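You operate a simulated robot arm through the tools that you are given. There is no shell and no other tool. Be economical: measure what you need, move in short steps, check, and stop when the job is done.

You run a simulated two-armed robot. Do the job below in one go: nothing can be reset, and whatever is moved stays where it is left.

## Task
Open the upper bench drawer, take the green scraper from the inside of the upper bench drawer and put it on the top shelf of the tall black shelves and shut the drawer again. Put the dark bar from the shelf under the cover on the second shelf from the bottom of the tall black shelves. Put the blue ladle from the top of the side shelf on the log mould. Fetch the red clip and set it on the low shelf beside the sinks. Take the blue cloth and put it on the clear sheet. The order is free.

Only the result counts: the job must be done as asked and must still hold three seconds after the hand-in. Knocking over, shifting, dropping, spilling or breaking anything else fails it. A push-on lid holds only when it is set on centred and level and pressed home; a screw cap is set on level and turned clockwise until tight. Flat cloth is picked up by pressing the open fingertips on it (5 to 10 N) and closing them slowly along it; thin cloth reads only 2 to 8 mm in the jaws.

## Robot
Two 7-joint arms with fingered hands on one trunk, on a base that drives. Base frame: it is fixed to the floor where the robot stands at the start and does not move with it; the origin is under the middle of the robot, x ahead of it, y to its left, z up. Lengths are in mm, angles in degrees, forces in N, time in s.
The left shoulder is at the start at [70, 162, 1243], the right one opposite. With the tool pointing down near the work surface each hand reaches from about 100 to 340 mm from the robot's upright axis, wherever it stands, measured 20 degrees to its own side. Places, roughly: blue cloth (7x11x3 cm) [-4100, 2000, 900]; blue ladle (14x8x34 cm) [-1700, -2400, 800]; clear sheet (19x15x1 cm) [-7700, 800, 900]; dark bar (5x10x2 cm) [-900, -1500, 600]; green scraper (11x8x3 cm) [1000, -200, 300]; log mould (28x15x3 cm) [-4100, -5000, 300]; low shelf beside the sinks [-5000, -2900, 300]; red clip (8x2x2 cm) [-4000, 2000, 900]; second shelf of the tall black shelves [-500, 1100, 600]; top shelf of the tall black shelves [-500, 1100, 1400]; upper bench drawer [1000, -100, 400]. Payload 4 kg a hand.
Tool frame (each hand has its own): the origin (TCP) lies between the finger pads and is the grasp point; the fingertips stand 26 mm ahead of it; z points along the fingers, y is the line along which they close. Largest opening 132 mm; the body of the gripper starts 73 mm behind the TCP. The gripper is a hand of 4 fingers: y runs from the thumb to the fingers, the wrist lies at [0, 0, -224] in the tool frame, and closing takes about 1.5 s.
Orientation is that of the tool frame in the base frame, as a unit quaternion [w, x, y, z]. With the fingers straight down and closing along the base's y, the tool's x points along the base's -x, its y along +y and its z along -z.

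## Interface
- The arms move only by the tool arm_command. It takes "left_moves", "right_moves" or both (then of equal length, played together; a hand with none holds still); each is a list of rows, each a list of 6 numbers: the turn, a rotation vector about the tool's x, y, z in units of 5 degrees (1.0 is 5 degrees), then the shift along the tool's x, y, z in units of 50 mm (1.0 is 50 mm). In form: [[rx, ry, rz, dx, dy, dz], ...]. A call has 1 to 8 rows; each row shifts and turns the commanded pose from where the row before left it, along the tool's axes as they then stand. "left_jaw" and "right_jaw" are, for a hand that has rows, the gripper command, from -1 (shut) to 1 (fully open), values between in proportion, set as the call begins (left out, the last holds). A call with a number of a shift or a turn outside -1 to 1 is refused whole. Rows are played at 5 a second. More than 50 mm and 8.6 degrees between two rows, or a gripper value outside its range, and nothing of the call is played. A pose out of reach is approached as far as the arm can. The call stops where the force on the tool passes 40 N (or 10 N more than at its start, if that is more) or the arm is blocked; 0.2 s more then pass. Each finger travels about 45 mm/s and halts on what it meets, pressing with about 25 N; the grip force reading is that of the motor and also rises with nothing between the fingers. The clock runs only during rows and for 0.2 s after the last one: add rows that do not move to give the fingers time. It gives the time, the measured TCP pose, the force on the tool (base axes), the opening and the grip force at its end, in the units of the frame above (readings bear some noise), with the torque about the TCP (base axes, N m) and any sound that the robot's microphone picked up.
- Cameras (640 x 400 px; columns grow to the right, rows downward): "scene" is now at [97.3, 38.3, 1432.9]; the picture's right is [0.60, -0.80, -0.00], its down [-0.73, -0.54, -0.43] and it looks along [0.34, 0.25, -0.91] (base axes); focal length 249 px, centre (320, 200). "left" rides on the left gripper at [-73, 6, -94] in its tool frame; the picture's right is [-0.08, -1.00, 0.00], its down [0.78, -0.06, -0.62] and it looks along [0.61, -0.05, 0.79] (tool axes); focal length 230 px, centre (320, 200). "right" rides on the right gripper at [73, 6, -94] in its tool frame; the picture's right is [-0.08, 1.00, 0.00], its down [-0.78, -0.06, -0.62] and it looks along [-0.61, -0.05, 0.79] (tool axes); focal length 230 px, centre (320, 200). There is no depth. A picture from a camera that has moved, and an enlarged one, comes with that camera's place and axes in the base frame and with its lens.
- snapshot(camera): a new picture of that camera. It takes no simulated time.
- slide_trunk(by): slides the trunk up (or, below 0, down) by that many mm; the arms and the scene camera ride with it, the base frame stays. It gives what a move gives, with no picture.
- drive_base(legs): drives the robot by 1 to 6 legs, each [ahead, left, turn to the left] in mm, mm and degrees, along the robot's own axes; the way and the turn of a leg run together, so that a leg with both is an arc; at most 1500 mm and 180 degrees a leg. The arms and the cameras ride along, it lands a little off, and it stops where it bumps. It gives what a move gives.
- curl_fingers(finger1, finger2, finger3, thumb_bend, hand): sets how far each is bent, from 0 (flat) to 100 (curled in); at 30 the hand is open as for a grip, at 70 the pads meet at the TCP. One left out holds its place. A second passes; each finger stops where it meets its share of the squeeze, and holds until it gets a number again. A gripper value or a shape takes the hand back. It gives what a move gives, with no picture; readings hold the bend of each and the force on the fingers (four entries, about 0 where the hand has none), thumb and palm.
- hand_shape(shape, hand): the hand has 4 fingers and takes this shape, open, in about a second: jaw (thumb against the fingers, like two jaws); tri (thumb and two fingers); tip (a fingertip pinch); poke (one finger out to press); point (the index stretched); flat (the hand flat); cup (the hand cupped); fist (a fist). The gripper value then closes the fingers along that shape, each until it touches; the sizes above hold for jaw. It gives what a move gives, with no picture.
- aim_head(pan, tilt): turns the head with the scene camera to pan (to the left, within 86 degrees either way) and tilt (down, from -29 to 69), counted from straight ahead of the robot. It gives what a move gives.
- inspect(camera, box): a new picture of the part [left, top, right, bottom] of that camera's present view, enlarged. It takes no simulated time.
- hand_in(): hands the job in; it is judged then, once.

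Go step by step. Nothing tells you exact positions but the pictures and the camera data: compare them with the known pose of the tool, close in by small moves and look again before you grip or let go. The budget is 186 turns and 154 pictures, counting those below and the enlarged ones. Unless the task says otherwise, let go and move clear before handing in.

The tools are called after "Call:" by a JSON object that holds its "api" and its "payload". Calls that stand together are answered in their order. arm_command: Moves the arms, as the interface text tells. Its arguments: {"type":"object","properties":{"left_moves":{"type":"array","items":{"type":"array","items":{"type":"number"}}},"left_jaw":{"type":"number"},"right_moves":{"type":"array","items":{"type":"array","items":{"type":"number"}}},"right_jaw":{"type":"number"}},"required":[]} The other tools are called the same way: slide_trunk (by) slides the trunk up or down; hand_shape (shape, hand) gives the hand a shape; curl_fingers (finger1, finger2, finger3, thumb_bend, hand) moves the fingers one by one; drive_base (legs) drives the base; aim_head (pan, tilt) turns the head that bears the scene camera; snapshot (camera) takes a picture; inspect (camera, box) takes an enlarged picture of a part of a camera's view; hand_in () hands the job in.

At the start:

```text
clock: 0.0
left_ee_pos: [419.9, 461.0, 788.3]
left_ee_rot: [-0.001, 0.0, 1.0, 0.0]
left_force: [0.5, -0.6, 0.8]
left_moment: [0.0, 0.0, -0.04]
left_grip_width: 131.9
left_finger_force: 0.0
left_shape: jaw
left_bend: [30.0, 30.0, 30.0, 30.0]
left_finger forces: [0.0, 0.0, 0.1, 0.0, 0.1, 0.1]
right_ee_pos: [484.5, -20.4, 831.1]
right_ee_rot: [0.0, 0.0, 1.0, 0.0]
right_force: [0.1, 0.6, -0.7]
right_moment: [-0.06, 0.0, 0.0]
right_grip_width: 131.8
right_finger_force: 0.1
right_shape: jaw
right_bend: [30.0, 30.0, 30.0, 30.0]
right_finger forces: [0.1, 0.1, 0.0, 0.1, 0.0, 0.1]
trunk travel left (down, up): [-722.0, 218.0]
robot x, y, heading: [-0.7, 3.1, 0.1]
head pan, tilt: [36.6, 64.8]
```

scene: 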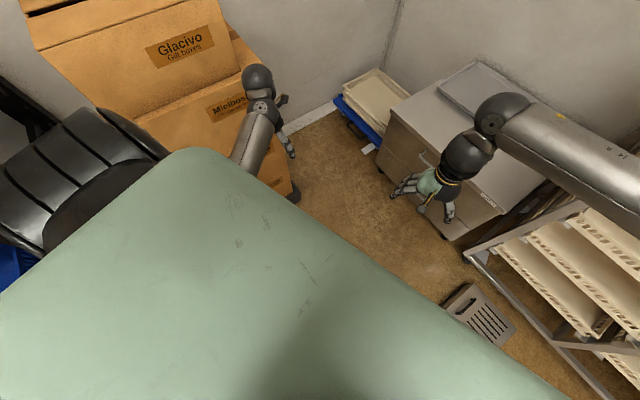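
right: 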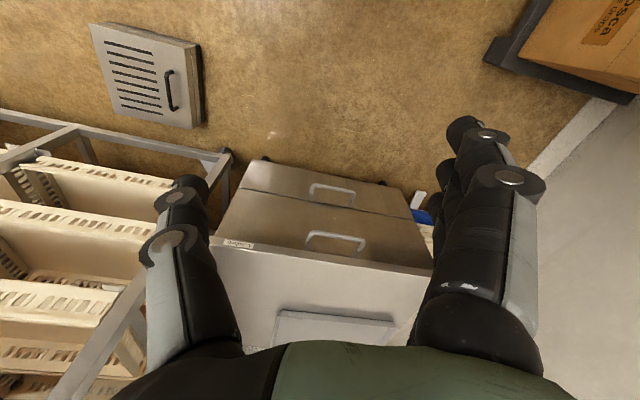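
left: 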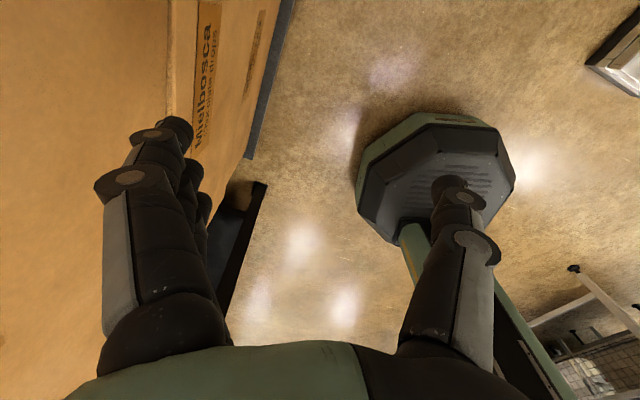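

I see a bench with two drawers ahead to the right, boxes to the left, and shelves on the right. I look around first to map the room.

Call:
{"api": "aim_head", "payload": {"pan": 0, "tilt": 40}}

Call:
{"api": "snapshot", "payload": {"camera": "scene"}}

Call:
{"api": "aim_head", "payload": {"pan": 80, "tilt": 25}}

Call:
{"api": "snapshot", "payload": {"camera": "scene"}}

Call:
{"api": "aim_head", "payload": {"pan": -80, "tilt": 25}}

Call:
{"api": "snapshot", "payload": {"camera": "scene"}}

```text
clock: 1.0
left_ee_pos: [419.8, 461.1, 789.6]
left_ee_rot: [0.0, -0.001, 1.0, 0.001]
left_force: [0.5, -0.5, 0.0]
left_moment: [0.0, -0.01, -0.01]
left_grip_width: 131.8
left_finger_force: 0.0
left_shape: jaw
left_bend: [30.0, 30.0, 30.0, 30.0]
left_finger forces: [0.0, 0.1, 0.0, 0.0, 0.0, 0.0]
right_ee_pos: [483.4, -19.5, 830.6]
right_ee_rot: [-0.001, 0.0, 1.0, 0.0]
right_force: [-0.7, 0.7, -0.1]
right_moment: [0.02, -0.04, -0.03]
right_grip_width: 131.8
right_finger_force: 0.0
right_shape: jaw
right_bend: [30.0, 30.0, 30.0, 30.0]
right_finger forces: [0.1, 0.0, 0.1, 0.0, 0.1, 0.0]
trunk travel left (down, up): [-722.0, 218.0]
robot x, y, heading: [-1.3, 3.1, 0.1]
head pan, tilt: [0.0, 40.0]
```

```text
150 pictures are left
camera scene: at [133.5, 2.1, 1465.0], right [0.0, -1.0, 0.0], down [-0.64, 0.0, -0.77], along [0.77, 0.0, -0.64], focal length 249 px, centre (320, 200)
```

scene: 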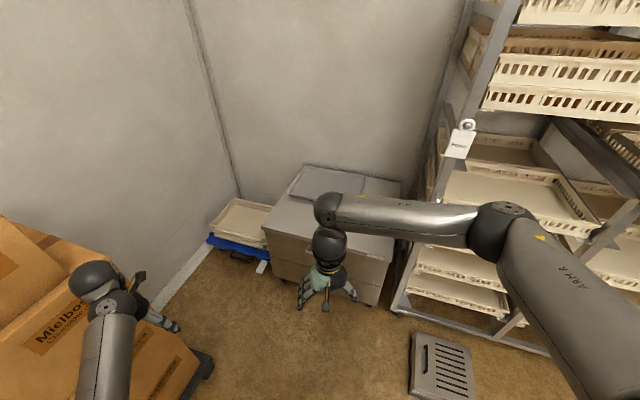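

```text
clock: 2.6
left_ee_pos: [420.5, 460.7, 787.0]
left_ee_rot: [0.0, 0.0, 1.0, 0.0]
left_force: [-0.4, 0.2, 0.2]
left_moment: [0.03, 0.02, 0.03]
left_grip_width: 131.9
left_finger_force: 0.0
left_shape: jaw
left_bend: [30.0, 30.0, 30.0, 30.0]
left_finger forces: [0.0, 0.1, 0.0, 0.0, 0.0, 0.0]
right_ee_pos: [484.1, -20.5, 831.3]
right_ee_rot: [0.0, 0.0, 1.0, -0.001]
right_force: [0.8, 0.2, 0.0]
right_moment: [0.01, 0.0, 0.0]
right_grip_width: 131.9
right_finger_force: 0.1
right_shape: jaw
right_bend: [30.0, 30.0, 30.0, 30.0]
right_finger forces: [0.1, 0.0, 0.0, 0.1, 0.1, 0.0]
trunk travel left (down, up): [-722.0, 218.0]
robot x, y, heading: [-3.0, 0.8, 0.2]
head pan, tilt: [80.0, 25.0]
```

```text
149 pictures are left
camera scene: at [64.6, 92.7, 1488.3], right [0.98, -0.17, 0.0], down [-0.07, -0.42, -0.91], along [0.16, 0.89, -0.42], focal length 249 px, centre (320, 200)
```

scene: 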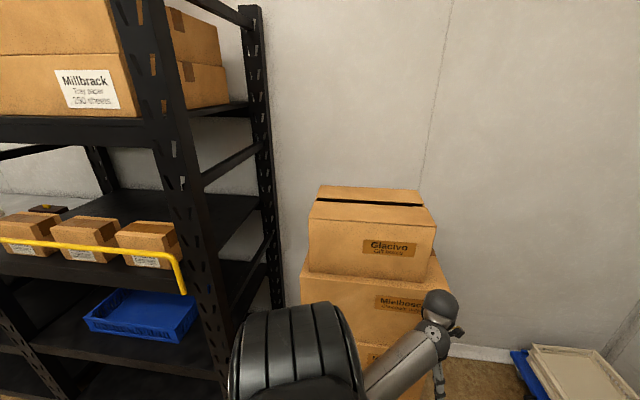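

```text
clock: 5.0
left_ee_pos: [420.2, 461.4, 789.1]
left_ee_rot: [0.0, 0.001, 1.0, 0.0]
left_force: [-0.3, -0.2, 0.0]
left_moment: [0.02, -0.03, -0.01]
left_grip_width: 131.8
left_finger_force: 0.1
left_shape: jaw
left_bend: [30.0, 30.0, 30.0, 30.0]
left_finger forces: [0.0, 0.0, 0.0, 0.0, 0.1, 0.0]
right_ee_pos: [483.6, -20.3, 831.0]
right_ee_rot: [0.0, -0.001, 1.0, -0.001]
right_force: [-0.8, 0.3, -0.2]
right_moment: [0.02, 0.01, 0.0]
right_grip_width: 131.6
right_finger_force: 0.1
right_shape: jaw
right_bend: [30.0, 30.0, 30.0, 30.0]
right_finger forces: [0.0, 0.0, 0.0, 0.1, 0.0, 0.0]
trunk travel left (down, up): [-722.0, 218.0]
robot x, y, heading: [3.8, 3.5, -0.0]
head pan, tilt: [-80.0, 25.0]
```

```text
148 pictures are left
camera scene: at [64.5, -88.7, 1488.4], right [-0.98, -0.17, 0.0], down [-0.07, 0.42, -0.91], along [0.16, -0.89, -0.42], focal length 249 px, centre (320, 200)
```

scene: 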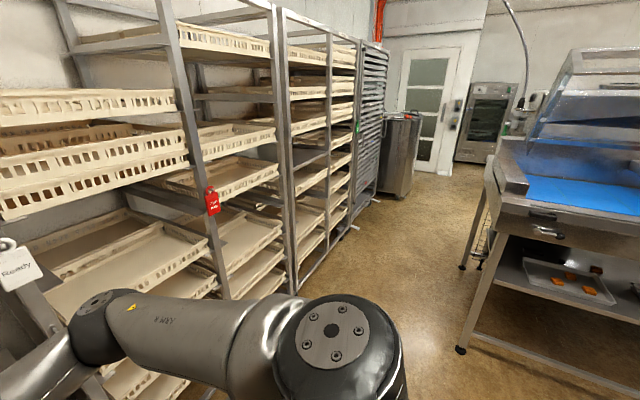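

The map matches the listed places: the tall black shelves are to my left and the bench with two drawers is ahead. I turn the right hand to point forward, fingers over thumb, for the drawer handle.

Call:
{"api": "arm_command", "payload": {"right_moves": [[-0.99, -0.99, 0.99, 0, 0, 0], [-0.99, -0.99, 0.99, 0, 0, 0], [-0.99, -0.99, 0.99, 0, 0, 0], [-0.99, -0.99, 0.99, 0, 0, 0], [-0.99, -0.99, 0.99, 0, 0, 0], [-0.99, -0.99, 0.99, 0, 0, 0], [-0.99, -0.99, 0.99, 0, 0, 0]]}}

Call:
{"api": "arm_command", "payload": {"right_moves": [[-0.99, -0.99, 0.99, 0, 0, 0], [-0.99, -0.99, 0.99, 0, 0, 0], [-0.99, -0.99, 0.99, 0, 0, 0], [-0.99, -0.99, 0.99, 0, 0, 0], [-0.99, -0.99, 0.99, 0, 0, 0], [-0.99, -0.99, 0.99, 0, 0, 0], [-0.99, -0.99, 0.99, 0, 0, 0], [0, 0, 0, 0, 0, 0]]}}

Call:
{"api": "aim_head", "payload": {"pan": -10, "tilt": 45}}

Call:
{"api": "snapshot", "payload": {"camera": "scene"}}

Call:
{"api": "snapshot", "payload": {"camera": "right"}}

```text
clock: 6.6
left_ee_pos: [419.2, 462.6, 788.0]
left_ee_rot: [0.001, 0.0, 1.0, 0.0]
left_force: [0.1, -1.0, 0.1]
left_moment: [0.02, 0.01, 0.02]
left_grip_width: 131.8
left_finger_force: 0.0
left_shape: jaw
left_bend: [30.0, 30.0, 30.0, 30.0]
left_finger forces: [0.1, 0.0, 0.1, 0.0, 0.1, 0.0]
right_ee_pos: [482.8, -19.8, 830.5]
right_ee_rot: [0.288, 0.289, 0.866, 0.288]
right_force: [-0.8, -0.1, 0.7]
right_moment: [0.0, -0.01, 0.02]
right_grip_width: 132.0
right_finger_force: 0.1
right_shape: jaw
right_bend: [30.0, 30.0, 30.0, 30.0]
right_finger forces: [0.0, 0.0, 0.0, 0.1, 0.0, 0.0]
trunk travel left (down, up): [-722.0, 218.0]
robot x, y, heading: [-1.1, 0.6, 0.3]
head pan, tilt: [-80.0, 25.0]
```

```text
clock: 8.4
left_ee_pos: [420.9, 461.1, 788.3]
left_ee_rot: [0.0, 0.0, 1.0, 0.0]
left_force: [-0.8, -0.3, -0.4]
left_moment: [0.0, -0.01, -0.02]
left_grip_width: 131.8
left_finger_force: 0.0
left_shape: jaw
left_bend: [30.0, 30.0, 30.0, 30.0]
left_finger forces: [0.1, 0.0, 0.1, 0.1, 0.0, 0.1]
right_ee_pos: [483.5, -20.3, 829.9]
right_ee_rot: [0.5, 0.5, 0.5, 0.5]
right_force: [-0.2, -0.2, 0.8]
right_moment: [-0.01, 0.04, -0.01]
right_grip_width: 132.2
right_finger_force: 0.1
right_shape: jaw
right_bend: [30.0, 30.0, 30.0, 30.0]
right_finger forces: [0.0, 0.1, 0.0, 0.0, 0.0, 0.1]
trunk travel left (down, up): [-722.0, 218.0]
robot x, y, heading: [3.0, 1.5, 0.0]
head pan, tilt: [-80.0, 25.0]
```

```text
clock: 9.8
left_ee_pos: [420.0, 461.2, 788.5]
left_ee_rot: [0.0, 0.0, 1.0, 0.0]
left_force: [0.5, -1.4, 0.3]
left_moment: [-0.01, 0.0, 0.0]
left_grip_width: 131.9
left_finger_force: 0.0
left_shape: jaw
left_bend: [30.0, 30.0, 30.0, 30.0]
left_finger forces: [0.0, 0.1, 0.1, 0.1, 0.0, 0.1]
right_ee_pos: [484.5, -19.6, 831.0]
right_ee_rot: [0.5, 0.5, 0.5, 0.5]
right_force: [-0.6, -0.4, 0.8]
right_moment: [-0.02, -0.02, 0.0]
right_grip_width: 132.0
right_finger_force: 0.0
right_shape: jaw
right_bend: [30.0, 30.0, 30.0, 30.0]
right_finger forces: [0.1, 0.0, 0.1, 0.0, 0.0, 0.0]
trunk travel left (down, up): [-722.0, 218.0]
robot x, y, heading: [0.4, 1.9, 0.1]
head pan, tilt: [-10.0, 45.0]
```

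```text
147 pictures are left
camera scene: at [128.5, -12.2, 1457.8], right [-0.17, -0.98, 0.0], down [-0.7, 0.12, -0.71], along [0.7, -0.12, -0.71], focal length 249 px, centre (320, 200)
```

scene: 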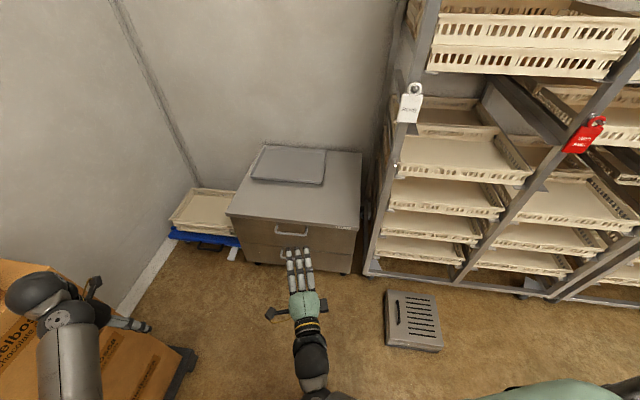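

```text
146 pictures are left
camera right: at [391.6, 52.4, 836.1], right [0.0, -0.08, 1.0], down [-0.62, -0.78, -0.06], along [0.79, -0.61, -0.05], focal length 230 px, centre (320, 200)
```

right: 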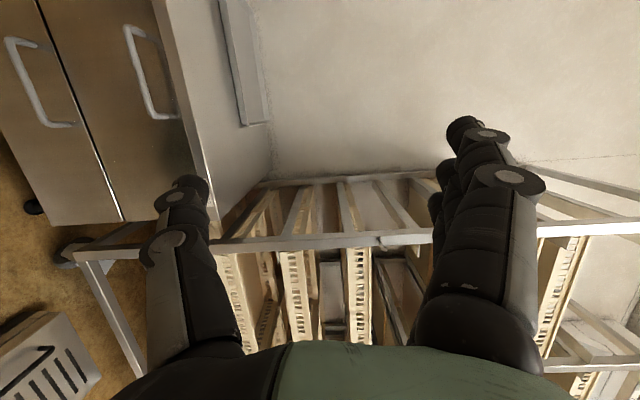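

The upper handle's bar is at about [927, 0, 459], with the drawer face slightly behind it. I lower the trunk and drive in part of the way.

Call:
{"api": "slide_trunk", "payload": {"by": -371}}

Call:
{"api": "drive_base", "payload": {"legs": [[330, 15, 0]]}}

Call:
{"api": "snapshot", "payload": {"camera": "right"}}

Call:
{"api": "snapshot", "payload": {"camera": "scene"}}

```text
clock: 13.4
left_ee_pos: [421.0, 461.9, 416.8]
left_ee_rot: [0.0, 0.001, 1.0, 0.0]
left_force: [-0.8, -0.8, 0.6]
left_moment: [0.01, 0.01, -0.01]
left_grip_width: 131.6
left_finger_force: 0.1
left_shape: jaw
left_bend: [30.0, 30.0, 30.0, 30.0]
left_finger forces: [0.1, 0.0, 0.0, 0.1, 0.1, 0.1]
right_ee_pos: [485.2, -19.2, 460.0]
right_ee_rot: [0.5, 0.5, 0.499, 0.5]
right_force: [-0.8, 0.2, 0.1]
right_moment: [-0.01, 0.05, -0.02]
right_grip_width: 132.0
right_finger_force: 0.2
right_shape: jaw
right_bend: [30.0, 30.0, 30.0, 30.0]
right_finger forces: [0.0, 0.0, 0.0, 0.1, 0.0, 0.0]
trunk travel left (down, up): [-351.0, 589.0]
robot x, y, heading: [-0.2, 0.1, -0.1]
head pan, tilt: [-10.0, 45.0]
```

```text
clock: 15.6
left_ee_pos: [753.1, 476.4, 416.9]
left_ee_rot: [0.0, -0.001, 1.0, 0.0]
left_force: [0.7, 0.0, 0.0]
left_moment: [-0.03, 0.03, -0.01]
left_grip_width: 131.7
left_finger_force: 0.1
left_shape: jaw
left_bend: [30.0, 30.0, 30.0, 30.0]
left_finger forces: [0.0, 0.0, 0.1, 0.0, 0.1, 0.0]
right_ee_pos: [818.4, -3.6, 458.2]
right_ee_rot: [0.5, 0.5, 0.5, 0.5]
right_force: [0.7, -0.3, 0.1]
right_moment: [0.03, 0.0, -0.01]
right_grip_width: 132.1
right_finger_force: 0.0
right_shape: jaw
right_bend: [30.0, 30.0, 30.0, 30.0]
right_finger forces: [0.0, 0.0, 0.0, 0.1, 0.0, 0.1]
trunk travel left (down, up): [-351.0, 589.0]
robot x, y, heading: [328.9, 16.2, 0.1]
head pan, tilt: [-10.0, 45.0]
```

```text
145 pictures are left
camera right: at [725.4, 68.3, 464.9], right [0.0, -0.08, 1.0], down [-0.62, -0.79, -0.06], along [0.79, -0.61, -0.05], focal length 230 px, centre (320, 200)
```

right: 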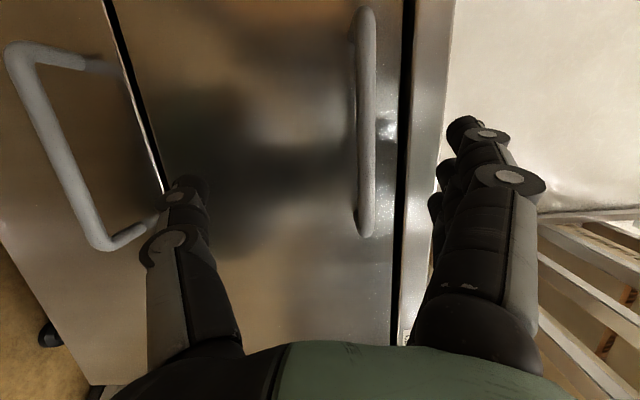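

```text
144 pictures are left
camera scene: at [462.6, 3.3, 1086.7], right [-0.17, -0.99, 0.0], down [-0.7, 0.12, -0.71], along [0.7, -0.12, -0.71], focal length 249 px, centre (320, 200)
```

scene: 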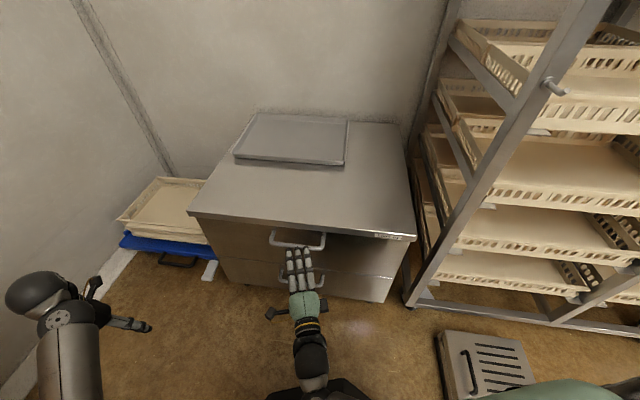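

Retriangulating puts the handle bar at about [883, -8, 491]. I narrow the jaw, raise the hand 33 mm and go forward 40 mm, then look.

Call:
{"api": "arm_command", "payload": {"right_moves": [[0, 0, 0, -0.1, 0.66, 0], [0, 0, 0, 0, 0, 0], [0, 0, 0, 0, 0, 0], [0, 0, 0, 0, 0, 0.4], [0, 0, 0, 0, 0, 0.4], [0, 0, 0, 0, 0, 0]], "right_jaw": -0.1}}

Call:
{"api": "snapshot", "payload": {"camera": "right"}}

```text
clock: 17.0
left_ee_pos: [753.7, 477.1, 418.0]
left_ee_rot: [0.0, 0.0, 1.0, 0.0]
left_force: [-0.6, 0.3, -0.7]
left_moment: [-0.01, 0.01, -0.01]
left_grip_width: 131.8
left_finger_force: 0.0
left_shape: jaw
left_bend: [30.0, 30.0, 30.0, 30.0]
left_finger forces: [0.0, 0.0, 0.1, 0.0, 0.0, 0.0]
right_ee_pos: [858.6, -7.8, 491.6]
right_ee_rot: [0.5, 0.5, 0.5, 0.501]
right_force: [0.5, 0.8, 0.1]
right_moment: [-0.03, 0.04, 0.01]
right_grip_width: 60.0
right_finger_force: 0.0
right_shape: jaw
right_bend: [73.0, 73.0, 73.0, 70.0]
right_finger forces: [0.0, 0.0, 0.0, 0.0, 0.0, 0.0]
trunk travel left (down, up): [-351.0, 589.0]
robot x, y, heading: [334.2, 15.4, -0.0]
head pan, tilt: [-10.0, 45.0]
```

```text
143 pictures are left
camera right: at [766.0, 64.5, 497.6], right [0.0, -0.08, 1.0], down [-0.62, -0.79, -0.06], along [0.79, -0.61, -0.05], focal length 230 px, centre (320, 200)
```

right: 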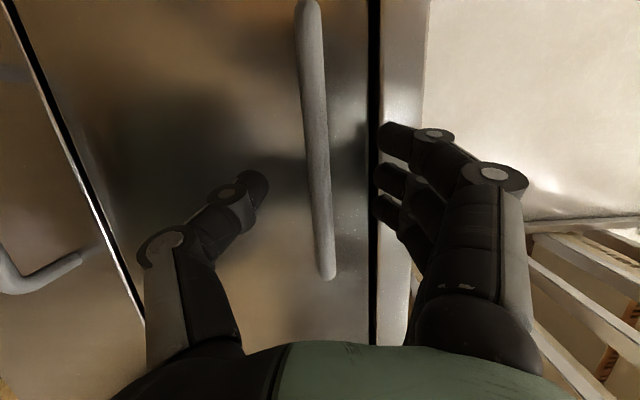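

The bar sits centred between thumb and fingers. I go forward 20 mm and close.

Call:
{"api": "arm_command", "payload": {"right_moves": [[0, 0, 0, 0, 0, 0.2], [0, 0, 0, 0, 0, 0.2], [0, 0, 0, 0, 0, 0]]}}

Call:
{"api": "arm_command", "payload": {"right_moves": [[0, 0, 0, 0, 0, 0], [0, 0, 0, 0, 0, 0], [0, 0, 0, 0, 0, 0], [0, 0, 0, 0, 0, 0], [0, 0, 0, 0, 0, 0], [0, 0, 0, 0, 0, 0], [0, 0, 0, 0, 0, 0]], "right_jaw": -1}}

Call:
{"api": "snapshot", "payload": {"camera": "right"}}

```text
clock: 17.8
left_ee_pos: [754.0, 476.6, 417.4]
left_ee_rot: [0.0, -0.001, 1.0, 0.0]
left_force: [-0.5, 0.3, -0.5]
left_moment: [0.0, 0.03, -0.02]
left_grip_width: 131.9
left_finger_force: 0.0
left_shape: jaw
left_bend: [30.0, 30.0, 30.0, 30.0]
left_finger forces: [0.1, 0.0, 0.0, 0.0, 0.0, 0.1]
right_ee_pos: [878.9, -8.4, 492.4]
right_ee_rot: [0.5, 0.499, 0.5, 0.501]
right_force: [-4.3, 0.9, -2.6]
right_moment: [0.04, -0.13, -0.1]
right_grip_width: 59.0
right_finger_force: 0.1
right_shape: jaw
right_bend: [73.0, 73.0, 75.0, 70.0]
right_finger forces: [0.1, 0.0, 5.1, 0.0, 0.0, 0.1]
trunk travel left (down, up): [-351.0, 589.0]
robot x, y, heading: [333.6, 14.7, 0.3]
head pan, tilt: [-10.0, 45.0]
```

```text
clock: 19.4
left_ee_pos: [754.2, 477.0, 417.3]
left_ee_rot: [0.0, -0.002, 1.0, 0.0]
left_force: [0.1, 1.1, -1.2]
left_moment: [0.01, -0.01, 0.03]
left_grip_width: 131.8
left_finger_force: 0.0
left_shape: jaw
left_bend: [30.0, 30.0, 30.0, 30.0]
left_finger forces: [0.0, 0.0, 0.0, 0.0, 0.1, 0.1]
right_ee_pos: [879.3, -8.3, 493.2]
right_ee_rot: [0.499, 0.5, 0.501, 0.5]
right_force: [3.2, -0.2, -2.3]
right_moment: [0.17, -0.06, -0.08]
right_grip_width: 0.2
right_finger_force: 25.4
right_shape: jaw
right_bend: [63.0, 58.0, 76.0, 65.0]
right_finger forces: [7.4, 0.0, 0.1, 0.0, 8.9, 0.0]
trunk travel left (down, up): [-351.0, 589.0]
robot x, y, heading: [332.9, 16.4, 0.1]
head pan, tilt: [-10.0, 45.0]
```

```text
142 pictures are left
camera right: at [786.3, 63.7, 497.6], right [0.0, -0.08, 1.0], down [-0.62, -0.79, -0.06], along [0.79, -0.61, -0.05], focal length 230 px, centre (320, 200)
```

right: 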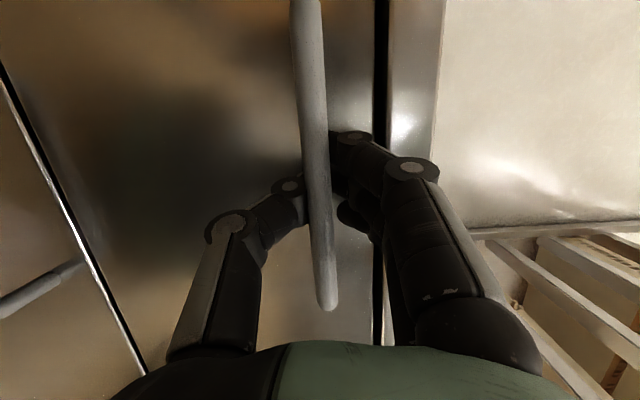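

The fingers have hooked behind the bar. I pull back 60 mm to test it.

Call:
{"api": "arm_command", "payload": {"right_moves": [[0, 0, 0, 0, 0, -0.3], [0, 0, 0, 0, 0, -0.3], [0, 0, 0, 0, 0, -0.3], [0, 0, 0, 0, 0, -0.3], [0, 0, 0, 0, 0, 0]]}}

Call:
{"api": "snapshot", "payload": {"camera": "scene"}}

```text
clock: 20.6
left_ee_pos: [752.5, 478.0, 418.0]
left_ee_rot: [0.0, -0.001, 1.0, 0.0]
left_force: [0.5, -0.4, 0.8]
left_moment: [-0.02, 0.02, -0.01]
left_grip_width: 131.7
left_finger_force: 0.0
left_shape: jaw
left_bend: [30.0, 30.0, 30.0, 30.0]
left_finger forces: [0.0, 0.0, 0.0, 0.0, 0.1, 0.0]
right_ee_pos: [818.2, -7.6, 493.4]
right_ee_rot: [0.499, 0.499, 0.501, 0.501]
right_force: [2.6, 7.7, 0.0]
right_moment: [0.0, -0.08, -0.12]
right_grip_width: 0.0
right_finger_force: 24.7
right_shape: jaw
right_bend: [64.0, 58.0, 77.0, 65.0]
right_finger forces: [4.6, 0.0, 3.8, 0.0, 3.4, 0.0]
trunk travel left (down, up): [-351.0, 589.0]
robot x, y, heading: [332.5, 13.3, 0.3]
head pan, tilt: [-10.0, 45.0]
```

```text
141 pictures are left
camera scene: at [462.4, 3.7, 1086.8], right [-0.17, -0.99, 0.0], down [-0.7, 0.12, -0.71], along [0.7, -0.12, -0.71], focal length 249 px, centre (320, 200)
```

scene: 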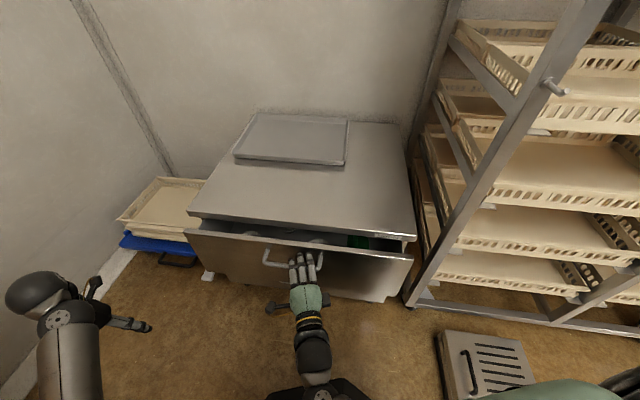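

The drawer is opening and I can see something green inside. I drive straight back to open it further.

Call:
{"api": "drive_base", "payload": {"legs": [[-200, 0, 0]]}}

Call:
{"api": "snapshot", "payload": {"camera": "scene"}}

```text
clock: 22.1
left_ee_pos: [590.3, 478.3, 416.4]
left_ee_rot: [0.001, -0.002, 1.0, 0.0]
left_force: [-0.8, 1.1, 0.4]
left_moment: [0.01, 0.02, 0.02]
left_grip_width: 131.6
left_finger_force: 0.1
left_shape: jaw
left_bend: [30.0, 30.0, 30.0, 30.0]
left_finger forces: [0.0, 0.0, 0.1, 0.1, 0.1, 0.0]
right_ee_pos: [655.6, 5.1, 493.7]
right_ee_rot: [0.49, 0.496, 0.507, 0.508]
right_force: [-1.6, 3.2, -1.3]
right_moment: [0.08, -0.12, -0.29]
right_grip_width: 0.0
right_finger_force: 25.4
right_shape: jaw
right_bend: [64.0, 58.0, 77.0, 65.0]
right_finger forces: [6.3, 0.0, 6.4, 0.0, 5.4, 0.0]
trunk travel left (down, up): [-351.0, 589.0]
robot x, y, heading: [172.5, 17.3, 0.1]
head pan, tilt: [-10.0, 45.0]
stopped in leg 1: the force on the tool passed its limit at 48 N (the readings are from after the stop); the commanded pose is now the measured one
```

```text
140 pictures are left
camera scene: at [300.8, 4.1, 1086.8], right [-0.17, -0.99, 0.0], down [-0.7, 0.12, -0.71], along [0.7, -0.12, -0.71], focal length 249 px, centre (320, 200)
```

scene: 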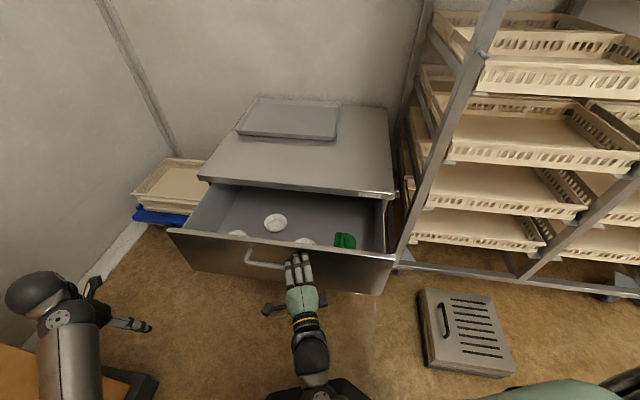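

The drawer is fully open and the scraper lies near [777, -163]. I open the hand, back off and lift.

Call:
{"api": "arm_command", "payload": {"right_moves": [[0, 0, 0, 0, 0, 0], [0, 0, 0, 0, 0, 0], [0, 0, 0, 0, 0, 0], [0, 0, 0, 0, 0, -0.6], [0, 0, 0, 0, 0, -0.6], [0, 0, 0, 0, 0, -0.6], [0, 0, 0, 0, 0, 0]], "right_jaw": 0}}

Call:
{"api": "snapshot", "payload": {"camera": "scene"}}

```text
clock: 23.7
left_ee_pos: [590.4, 477.7, 417.3]
left_ee_rot: [0.001, -0.002, 1.0, 0.0]
left_force: [0.5, -0.2, -0.3]
left_moment: [-0.01, 0.0, 0.01]
left_grip_width: 131.9
left_finger_force: 0.0
left_shape: jaw
left_bend: [30.0, 30.0, 30.0, 30.0]
left_finger forces: [0.0, 0.0, 0.0, 0.1, 0.1, 0.0]
right_ee_pos: [565.6, 2.1, 491.8]
right_ee_rot: [0.491, 0.495, 0.506, 0.508]
right_force: [0.3, 0.0, 0.2]
right_moment: [0.01, -0.03, 0.01]
right_grip_width: 65.9
right_finger_force: 0.0
right_shape: jaw
right_bend: [73.0, 73.0, 73.0, 70.0]
right_finger forces: [0.0, 0.1, 0.1, 0.1, 0.0, 0.0]
trunk travel left (down, up): [-351.0, 589.0]
robot x, y, heading: [170.2, 12.1, 0.2]
head pan, tilt: [-10.0, 45.0]
```

```text
139 pictures are left
camera scene: at [300.4, 4.0, 1086.8], right [-0.17, -0.99, 0.0], down [-0.7, 0.12, -0.71], along [0.7, -0.12, -0.71], focal length 249 px, centre (320, 200)
```

scene: 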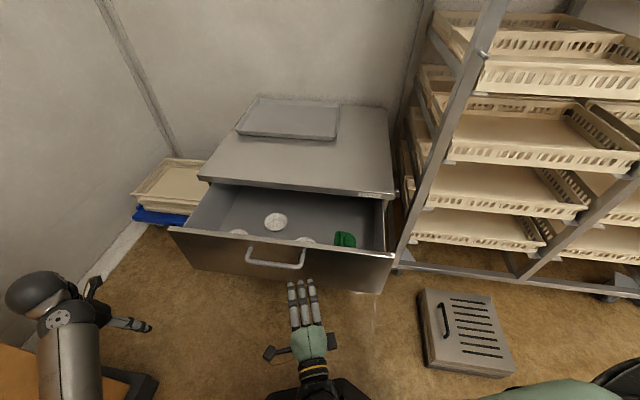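

I raise the trunk, turn the hand back to pointing down, and look into the drawer.

Call:
{"api": "slide_trunk", "payload": {"by": 250}}

Call:
{"api": "arm_command", "payload": {"right_moves": [[0.99, 0.99, -0.99, 0, 0, 0], [0.99, 0.99, -0.99, 0, 0, 0], [0.99, 0.99, -0.99, 0, 0, 0], [0.99, 0.99, -0.99, 0, 0, 0], [0.99, 0.99, -0.99, 0, 0, 0], [0.99, 0.99, -0.99, 0, 0, 0], [0.99, 0.99, -0.99, 0, 0, 0]], "right_jaw": 1}}

Call:
{"api": "arm_command", "payload": {"right_moves": [[0.99, 0.99, -0.99, 0, 0, 0], [0.99, 0.99, -0.99, 0, 0, 0], [0.99, 0.99, -0.99, 0, 0, 0], [0.99, 0.99, -0.99, 0, 0, 0], [0.99, 0.99, -0.99, 0, 0, 0], [0.99, 0.99, -0.99, 0, 0, 0], [0.99, 0.99, -0.99, 0, 0, 0], [0, 0, 0, 0, 0, 0]]}}

Call:
{"api": "drive_base", "payload": {"legs": [[110, 0, 0]]}}

Call:
{"api": "snapshot", "payload": {"camera": "right"}}

Call:
{"api": "snapshot", "payload": {"camera": "scene"}}

```text
clock: 26.2
left_ee_pos: [590.4, 478.0, 667.8]
left_ee_rot: [-0.001, -0.002, 1.0, 0.001]
left_force: [0.4, 0.3, -0.1]
left_moment: [0.0, -0.02, 0.0]
left_grip_width: 131.8
left_finger_force: 0.1
left_shape: jaw
left_bend: [30.0, 30.0, 30.0, 30.0]
left_finger forces: [0.0, 0.1, 0.0, 0.1, 0.1, 0.0]
right_ee_pos: [565.3, 0.5, 742.0]
right_ee_rot: [0.491, 0.496, 0.505, 0.508]
right_force: [-0.2, 0.3, 1.3]
right_moment: [0.02, -0.01, 0.01]
right_grip_width: 65.7
right_finger_force: 0.0
right_shape: jaw
right_bend: [73.0, 73.0, 73.0, 70.0]
right_finger forces: [0.1, 0.0, 0.0, 0.1, 0.0, 0.1]
trunk travel left (down, up): [-601.0, 339.0]
robot x, y, heading: [172.7, 14.9, 0.3]
head pan, tilt: [-10.0, 45.0]
```

```text
clock: 27.9
left_ee_pos: [591.5, 478.8, 667.6]
left_ee_rot: [0.0, -0.001, 1.0, -0.001]
left_force: [0.2, 0.0, 0.7]
left_moment: [-0.02, 0.01, 0.02]
left_grip_width: 131.9
left_finger_force: 0.0
left_shape: jaw
left_bend: [30.0, 30.0, 30.0, 30.0]
left_finger forces: [0.0, 0.1, 0.0, 0.1, 0.1, 0.1]
right_ee_pos: [564.5, 1.5, 743.1]
right_ee_rot: [0.282, 0.277, 0.87, 0.295]
right_force: [0.2, 0.1, 0.1]
right_moment: [0.01, -0.01, -0.01]
right_grip_width: 132.0
right_finger_force: 0.1
right_shape: jaw
right_bend: [30.0, 30.0, 30.0, 30.0]
right_finger forces: [0.1, 0.0, 0.1, 0.0, 0.0, 0.0]
trunk travel left (down, up): [-601.0, 339.0]
robot x, y, heading: [171.4, 11.6, 0.2]
head pan, tilt: [-10.0, 45.0]
```

```text
clock: 29.6
left_ee_pos: [591.1, 477.9, 668.6]
left_ee_rot: [0.0, -0.001, 1.0, 0.0]
left_force: [-0.5, -0.2, -0.9]
left_moment: [-0.02, 0.03, 0.03]
left_grip_width: 131.9
left_finger_force: 0.1
left_shape: jaw
left_bend: [30.0, 30.0, 30.0, 30.0]
left_finger forces: [0.0, 0.0, 0.0, 0.1, 0.0, 0.1]
right_ee_pos: [553.2, -17.1, 688.1]
right_ee_rot: [0.011, 0.0, 1.0, 0.017]
right_force: [-0.9, 0.7, 0.7]
right_moment: [0.01, 0.01, -0.01]
right_grip_width: 132.2
right_finger_force: 0.0
right_shape: jaw
right_bend: [30.0, 30.0, 30.0, 30.0]
right_finger forces: [0.0, 0.0, 0.1, 0.1, 0.1, 0.1]
right hand out of reach, approached as far as the arm can: row 6, 7
trunk travel left (down, up): [-601.0, 339.0]
robot x, y, heading: [169.9, 18.7, 0.3]
head pan, tilt: [-10.0, 45.0]
```

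```text
clock: 30.8
left_ee_pos: [698.2, 478.3, 665.8]
left_ee_rot: [-0.002, -0.002, 1.0, 0.0]
left_force: [1.0, 0.3, -0.5]
left_moment: [0.0, -0.01, 0.0]
left_grip_width: 131.7
left_finger_force: 0.1
left_shape: jaw
left_bend: [30.0, 30.0, 30.0, 30.0]
left_finger forces: [0.1, 0.0, 0.0, 0.0, 0.0, 0.0]
right_ee_pos: [662.7, -18.0, 686.0]
right_ee_rot: [0.012, 0.0, 1.0, 0.018]
right_force: [0.0, -0.6, 0.7]
right_moment: [0.01, 0.02, 0.03]
right_grip_width: 131.6
right_finger_force: 0.1
right_shape: jaw
right_bend: [30.0, 30.0, 30.0, 30.0]
right_finger forces: [0.1, 0.0, 0.0, 0.1, 0.0, 0.0]
trunk travel left (down, up): [-601.0, 339.0]
robot x, y, heading: [275.9, 12.8, 0.2]
head pan, tilt: [-10.0, 45.0]
```

```text
138 pictures are left
camera right: at [588.2, -15.6, 778.0], right [0.08, 1.0, 0.04], down [0.77, -0.08, 0.63], along [0.63, -0.02, -0.77], focal length 230 px, centre (320, 200)
```

right: 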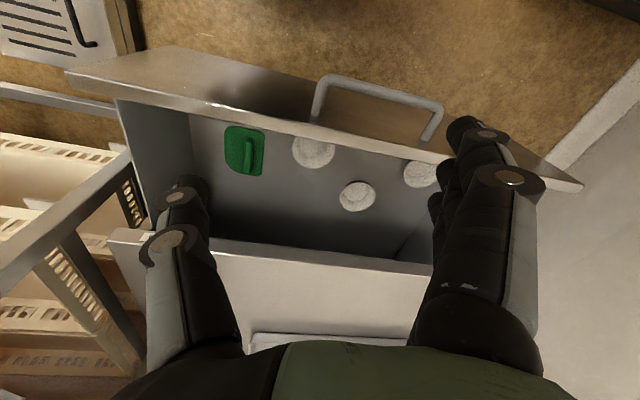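

```text
137 pictures are left
camera scene: at [409.9, 4.6, 1336.6], right [-0.17, -0.99, 0.0], down [-0.7, 0.12, -0.71], along [0.7, -0.12, -0.71], focal length 249 px, centre (320, 200)
```

scene: 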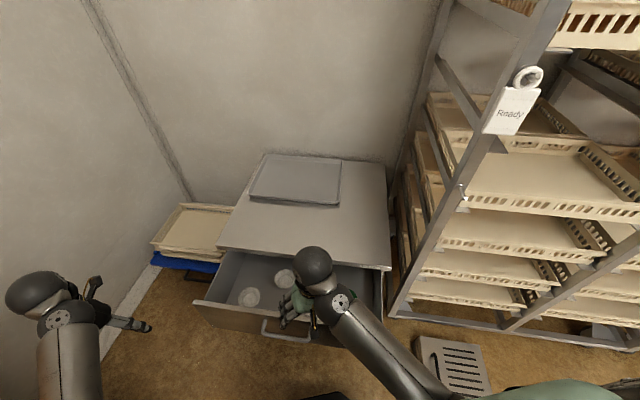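

The scraper has a raised ridge running along x, near [752, -145], with its base around z≈400. I move the hand above it, keeping clear of the drawer front.

Call:
{"api": "arm_command", "payload": {"right_moves": [[0, 0, 0, 0, -0.6, 0.3], [0, 0, 0, 0, -0.6, 0.3], [0, 0, 0, 0, -0.6, 0.3], [0, 0, 0, 0, -0.6, 0.3], [0, 0, 0, 0, 0, 0]]}}

Call:
{"api": "drive_base", "payload": {"legs": [[85, 0, 0]]}}

Call:
{"api": "snapshot", "payload": {"camera": "right"}}

```text
clock: 32.0
left_ee_pos: [699.0, 479.4, 666.3]
left_ee_rot: [0.0, -0.003, 1.0, 0.0]
left_force: [-0.7, -0.6, -0.4]
left_moment: [-0.01, -0.01, 0.02]
left_grip_width: 131.7
left_finger_force: 0.1
left_shape: jaw
left_bend: [30.0, 30.0, 30.0, 30.0]
left_finger forces: [0.1, 0.1, 0.0, 0.1, 0.1, 0.0]
right_ee_pos: [661.6, -133.5, 620.3]
right_ee_rot: [0.013, -0.002, 1.0, 0.018]
right_force: [0.3, -0.3, 0.6]
right_moment: [0.01, -0.02, -0.01]
right_grip_width: 131.9
right_finger_force: 0.0
right_shape: jaw
right_bend: [30.0, 30.0, 30.0, 30.0]
right_finger forces: [0.2, 0.0, 0.1, 0.0, 0.0, 0.0]
trunk travel left (down, up): [-601.0, 339.0]
robot x, y, heading: [279.8, 15.7, 0.2]
head pan, tilt: [-10.0, 45.0]
```

```text
clock: 33.1
left_ee_pos: [784.0, 480.2, 667.3]
left_ee_rot: [-0.001, -0.003, 1.0, 0.0]
left_force: [0.1, -0.6, 0.4]
left_moment: [-0.01, 0.01, -0.01]
left_grip_width: 131.8
left_finger_force: 0.1
left_shape: jaw
left_bend: [30.0, 30.0, 30.0, 30.0]
left_finger forces: [0.1, 0.1, 0.1, 0.0, 0.0, 0.0]
right_ee_pos: [748.9, -132.3, 620.3]
right_ee_rot: [0.012, 0.0, 1.0, 0.018]
right_force: [0.4, 0.1, -1.4]
right_moment: [0.01, 0.01, -0.02]
right_grip_width: 132.0
right_finger_force: 0.1
right_shape: jaw
right_bend: [30.0, 30.0, 30.0, 30.0]
right_finger forces: [0.0, 0.1, 0.0, 0.1, 0.1, 0.1]
trunk travel left (down, up): [-601.0, 339.0]
robot x, y, heading: [366.0, 15.7, 0.4]
head pan, tilt: [-10.0, 45.0]
```

```text
136 pictures are left
camera right: at [674.0, -131.1, 712.7], right [0.08, 1.0, 0.04], down [0.77, -0.08, 0.63], along [0.63, -0.02, -0.77], focal length 230 px, centre (320, 200)
```

right: 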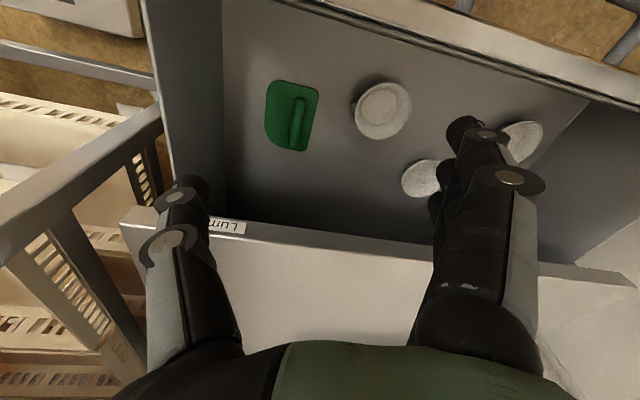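

Retriangulation puts the scraper at about [815, -185, 295] in a deep drawer, with its ridge at y≈-170. I align above it, lower the trunk part of the way and look again.

Call:
{"api": "arm_command", "payload": {"right_moves": [[0, 0, 0, -0.33, -0.19, 0], [0, 0, 0, -0.33, -0.19, 0], [0, 0, 0, -0.33, -0.19, 0], [0, 0, 0, -0.33, -0.19, 0], [0, 0, 0, 0, 0, 0]], "right_jaw": 0.2}}

Call:
{"api": "slide_trunk", "payload": {"by": -210}}

Call:
{"api": "snapshot", "payload": {"camera": "right"}}

```text
clock: 34.3
left_ee_pos: [784.2, 479.6, 667.2]
left_ee_rot: [0.0, -0.003, 1.0, 0.0]
left_force: [0.1, 0.0, -1.1]
left_moment: [0.03, 0.04, 0.04]
left_grip_width: 131.7
left_finger_force: 0.1
left_shape: jaw
left_bend: [30.0, 30.0, 30.0, 30.0]
left_finger forces: [0.0, 0.0, 0.1, 0.1, 0.1, 0.1]
right_ee_pos: [814.1, -170.3, 621.7]
right_ee_rot: [0.013, 0.0, 1.0, 0.018]
right_force: [0.2, -0.4, 0.2]
right_moment: [-0.03, 0.02, 0.0]
right_grip_width: 79.7
right_finger_force: 0.1
right_shape: jaw
right_bend: [71.0, 71.0, 71.0, 70.0]
right_finger forces: [0.0, 0.0, 0.1, 0.0, 0.1, 0.0]
trunk travel left (down, up): [-601.0, 339.0]
robot x, y, heading: [363.2, 16.6, 0.3]
head pan, tilt: [-10.0, 45.0]
```

```text
clock: 36.6
left_ee_pos: [783.3, 479.2, 458.2]
left_ee_rot: [0.0, -0.003, 1.0, 0.0]
left_force: [-0.3, -0.3, -0.3]
left_moment: [-0.01, 0.0, 0.02]
left_grip_width: 131.7
left_finger_force: 0.1
left_shape: jaw
left_bend: [30.0, 30.0, 30.0, 30.0]
left_finger forces: [0.0, 0.1, 0.0, 0.0, 0.1, 0.0]
right_ee_pos: [816.3, -170.4, 412.0]
right_ee_rot: [0.014, -0.001, 1.0, 0.018]
right_force: [-0.6, -0.3, 0.4]
right_moment: [-0.02, 0.03, -0.02]
right_grip_width: 79.7
right_finger_force: 0.0
right_shape: jaw
right_bend: [71.0, 71.0, 71.0, 70.0]
right_finger forces: [0.0, 0.0, 0.0, 0.0, 0.0, 0.1]
trunk travel left (down, up): [-391.0, 549.0]
robot x, y, heading: [365.7, 15.1, 0.2]
head pan, tilt: [-10.0, 45.0]
```

```text
135 pictures are left
camera right: at [740.4, -168.3, 503.6], right [0.08, 1.0, 0.04], down [0.77, -0.08, 0.63], along [0.63, -0.02, -0.77], focal length 230 px, centre (320, 200)
```

right: 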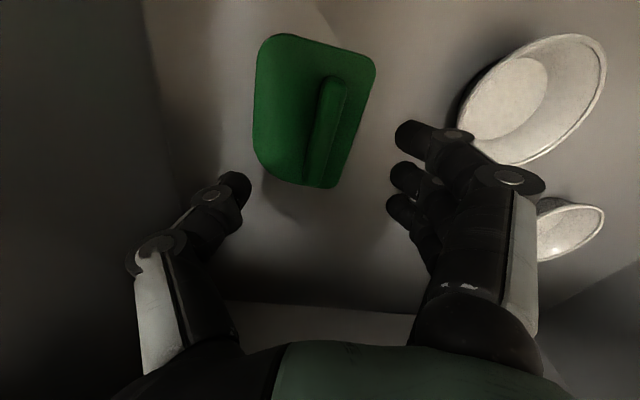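

The ridge is centred near [825, -164] and yawed about -12°. I align with it, descend partway and look.

Call:
{"api": "arm_command", "payload": {"right_moves": [[0, 0, 0.8, -0.1, 0.06, 0], [0, 0, 0.8, -0.1, 0.06, 0], [0, 0, 0.8, 0, 0, 0], [0, 0, 0, 0, 0, 0.5], [0, 0, 0, 0, 0, 0.5], [0, 0, 0, 0, 0, 0]]}}

Call:
{"api": "snapshot", "payload": {"camera": "right"}}

```text
clock: 38.0
left_ee_pos: [779.4, 480.1, 460.3]
left_ee_rot: [0.005, -0.002, 1.0, -0.002]
left_force: [-0.5, 0.0, 0.0]
left_moment: [-0.01, 0.02, -0.01]
left_grip_width: 131.7
left_finger_force: 0.0
left_shape: jaw
left_bend: [30.0, 30.0, 30.0, 30.0]
left_finger forces: [0.0, 0.0, 0.0, 0.1, 0.0, 0.0]
right_ee_pos: [821.5, -161.1, 368.3]
right_ee_rot: [0.015, 0.102, 0.994, 0.02]
right_force: [-0.1, -0.4, -0.4]
right_moment: [0.02, 0.04, -0.02]
right_grip_width: 80.1
right_finger_force: 0.1
right_shape: jaw
right_bend: [71.0, 71.0, 71.0, 70.0]
right_finger forces: [0.1, 0.0, 0.1, 0.0, 0.1, 0.1]
trunk travel left (down, up): [-391.0, 549.0]
robot x, y, heading: [363.8, 18.2, 0.3]
head pan, tilt: [-10.0, 45.0]
```

```text
134 pictures are left
camera right: at [748.9, -143.9, 459.0], right [0.28, 0.96, 0.04], down [0.73, -0.24, 0.64], along [0.62, -0.14, -0.77], focal length 230 px, centre (320, 200)
```

right: 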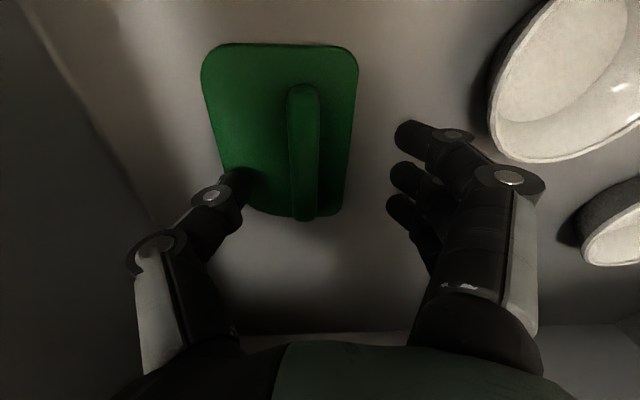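

The ridge is now parallel to the fingers. I shift 8 mm toward the thumb side and descend gently.

Call:
{"api": "arm_command", "payload": {"right_moves": [[0, 0, 0, 0, -0.16, 0.2], [0, 0, 0, 0, 0, 0.3], [0, 0, 0, 0, 0, 0.2], [0, 0, 0, 0, 0, 0.1], [0, 0, 0, 0, 0, 0.1], [0, 0, 0, 0, 0, 0]], "right_jaw": -0.1}}

Call:
{"api": "snapshot", "payload": {"camera": "right"}}

```text
clock: 38.6
left_ee_pos: [778.6, 481.1, 462.1]
left_ee_rot: [0.006, -0.002, 1.0, -0.003]
left_force: [-0.1, 0.0, -0.2]
left_moment: [-0.03, -0.01, -0.01]
left_grip_width: 132.1
left_finger_force: 0.1
left_shape: jaw
left_bend: [30.0, 30.0, 30.0, 30.0]
left_finger forces: [0.1, 0.0, 0.0, 0.1, 0.1, 0.0]
right_ee_pos: [827.6, -164.2, 359.5]
right_ee_rot: [0.034, 0.098, 0.994, 0.022]
right_force: [-4.0, -3.5, 50.7]
right_moment: [-2.24, 0.77, -0.09]
right_grip_width: 61.0
right_finger_force: 0.1
right_shape: jaw
right_bend: [73.0, 73.0, 73.0, 70.0]
right_finger forces: [0.0, 0.1, 0.1, 0.0, 50.6, 0.1]
trunk travel left (down, up): [-391.0, 549.0]
robot x, y, heading: [364.9, 20.9, 0.2]
head pan, tilt: [-10.0, 45.0]
stopped in row 3 (right hand): the force on the tool passed its limit at 47 N (the readings are from after the stop); the commanded pose is now the measured one
```

```text
133 pictures are left
camera right: at [751.1, -148.0, 447.1], right [0.27, 0.96, 0.06], down [0.71, -0.24, 0.66], along [0.65, -0.14, -0.75], focal length 230 px, centre (320, 200)
```

right: 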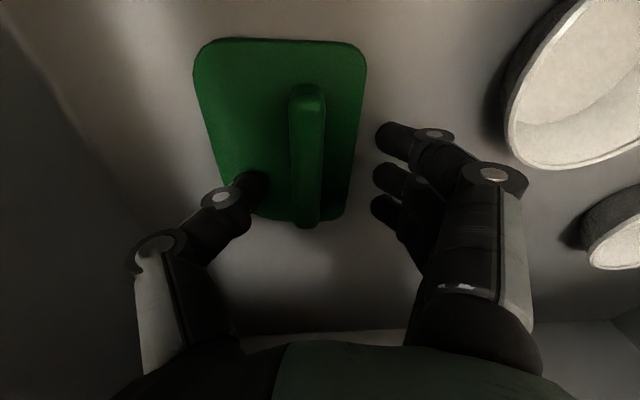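

The thumb touched the plate, so the drawer floor is higher than I thought (z≈330). I lift slightly, level the hand, re-centre on the ridge at x≈808 and close.

Call:
{"api": "arm_command", "payload": {"right_moves": [[0, 0, 0, 0, 0, -0.2], [0.5, 0.7, 0, 0.2, 0, 0], [0, 0, 0, 0.2, 0, 0], [0, 0, 0, 0, 0, 0]]}}

Call:
{"api": "snapshot", "payload": {"camera": "right"}}

```text
clock: 39.6
left_ee_pos: [782.6, 481.5, 458.1]
left_ee_rot: [0.002, -0.003, 1.0, 0.0]
left_force: [0.6, -0.9, -0.3]
left_moment: [-0.02, 0.01, 0.0]
left_grip_width: 131.8
left_finger_force: 0.1
left_shape: jaw
left_bend: [30.0, 30.0, 30.0, 30.0]
left_finger forces: [0.0, 0.0, 0.0, 0.0, 0.0, 0.0]
right_ee_pos: [814.7, -161.2, 359.3]
right_ee_rot: [-0.006, 0.099, 0.995, 0.004]
right_force: [0.6, 0.0, 0.2]
right_moment: [-0.04, -0.01, -0.05]
right_grip_width: 59.6
right_finger_force: 0.1
right_shape: jaw
right_bend: [73.0, 73.0, 73.0, 70.0]
right_finger forces: [0.0, 0.0, 0.0, 0.1, 0.0, 0.0]
trunk travel left (down, up): [-391.0, 549.0]
robot x, y, heading: [364.0, 17.6, 0.3]
head pan, tilt: [-10.0, 45.0]
```

```text
132 pictures are left
camera right: at [744.8, -143.4, 454.0], right [0.27, 0.96, 0.0], down [0.76, -0.22, 0.61], along [0.58, -0.16, -0.8], focal length 230 px, centre (320, 200)
```

right: 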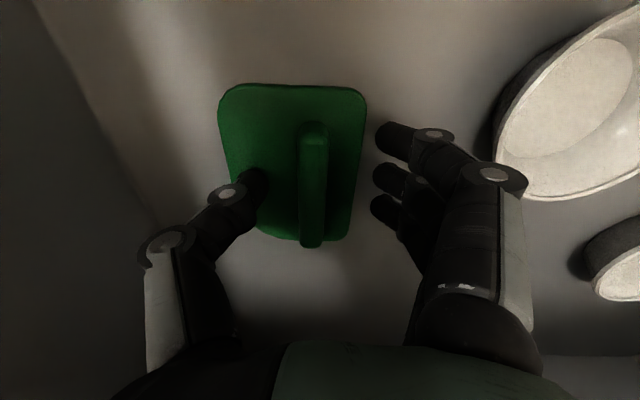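

The ridge sits between thumb and fingers, so I close.

Call:
{"api": "arm_command", "payload": {"right_moves": [[0, 0, 0, 0, 0, 0.06], [0, 0, 0, 0, 0, 0], [0, 0, 0, 0, 0, 0], [0, 0, 0, 0, 0, 0], [0, 0, 0, 0, 0, 0], [0, 0, 0, 0, 0, 0], [0, 0, 0, 0, 0, 0]], "right_jaw": -1}}

Call:
{"api": "snapshot", "payload": {"camera": "right"}}

```text
clock: 41.2
left_ee_pos: [780.1, 481.9, 458.1]
left_ee_rot: [0.001, -0.003, 1.0, -0.002]
left_force: [0.3, 0.0, -0.1]
left_moment: [0.01, 0.03, 0.0]
left_grip_width: 132.0
left_finger_force: 0.0
left_shape: jaw
left_bend: [30.0, 30.0, 30.0, 30.0]
left_finger forces: [0.1, 0.1, 0.0, 0.1, 0.1, 0.0]
right_ee_pos: [810.7, -159.9, 358.7]
right_ee_rot: [-0.005, 0.1, 0.995, 0.003]
right_force: [1.5, 2.0, 3.4]
right_moment: [0.03, -0.04, -0.03]
right_grip_width: 16.4
right_finger_force: 25.4
right_shape: jaw
right_bend: [72.0, 72.0, 71.0, 72.0]
right_finger forces: [7.2, 7.1, 7.8, 0.1, 20.5, 0.1]
trunk travel left (down, up): [-391.0, 549.0]
robot x, y, heading: [365.5, 17.9, 0.1]
head pan, tilt: [-10.0, 45.0]
```

```text
131 pictures are left
camera right: at [742.5, -141.9, 452.7], right [0.27, 0.96, 0.0], down [0.76, -0.22, 0.61], along [0.59, -0.16, -0.79], focal length 230 px, centre (320, 200)
```

right: 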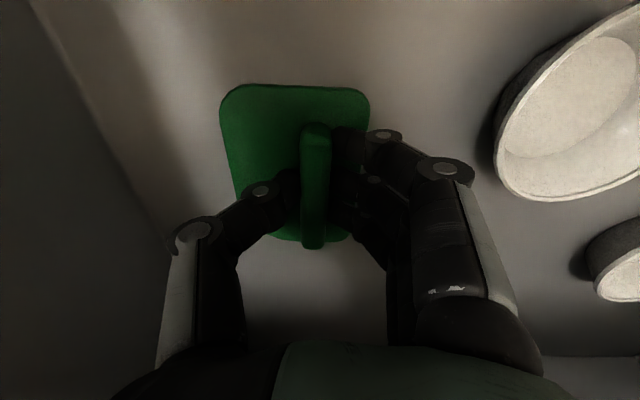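

The ridge is firmly gripped at 16 mm. I lift with the trunk.

Call:
{"api": "slide_trunk", "payload": {"by": 260}}

Call:
{"api": "snapshot", "payload": {"camera": "right"}}

```text
clock: 43.9
left_ee_pos: [782.9, 481.1, 717.1]
left_ee_rot: [-0.002, -0.002, 1.0, 0.0]
left_force: [0.2, -0.4, -0.4]
left_moment: [-0.02, 0.0, 0.01]
left_grip_width: 132.0
left_finger_force: 0.1
left_shape: jaw
left_bend: [30.0, 30.0, 30.0, 30.0]
left_finger forces: [0.0, 0.1, 0.0, 0.0, 0.0, 0.0]
right_ee_pos: [811.6, -161.5, 613.4]
right_ee_rot: [-0.009, 0.099, 0.995, 0.003]
right_force: [-4.6, 0.8, -0.7]
right_moment: [0.09, 0.29, -0.09]
right_grip_width: 12.5
right_finger_force: 24.3
right_shape: jaw
right_bend: [74.0, 71.0, 73.0, 70.0]
right_finger forces: [13.5, 8.9, 0.1, 0.0, 14.6, 0.0]
trunk travel left (down, up): [-651.0, 289.0]
robot x, y, heading: [366.1, 15.7, 0.6]
head pan, tilt: [-10.0, 45.0]
```

```text
130 pictures are left
camera right: at [742.1, -143.7, 709.0], right [0.27, 0.96, 0.0], down [0.77, -0.22, 0.6], along [0.58, -0.16, -0.8], focal length 230 px, centre (320, 200)
```

right: 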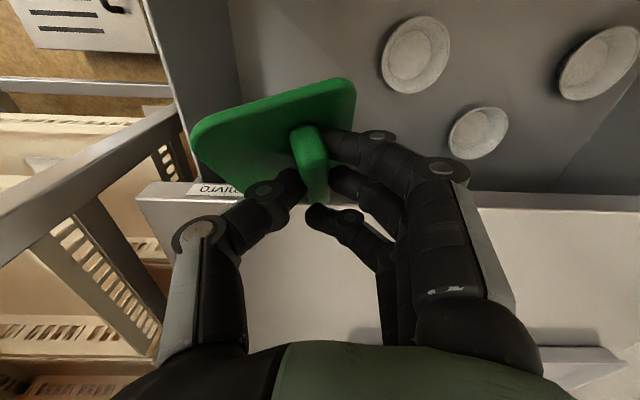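

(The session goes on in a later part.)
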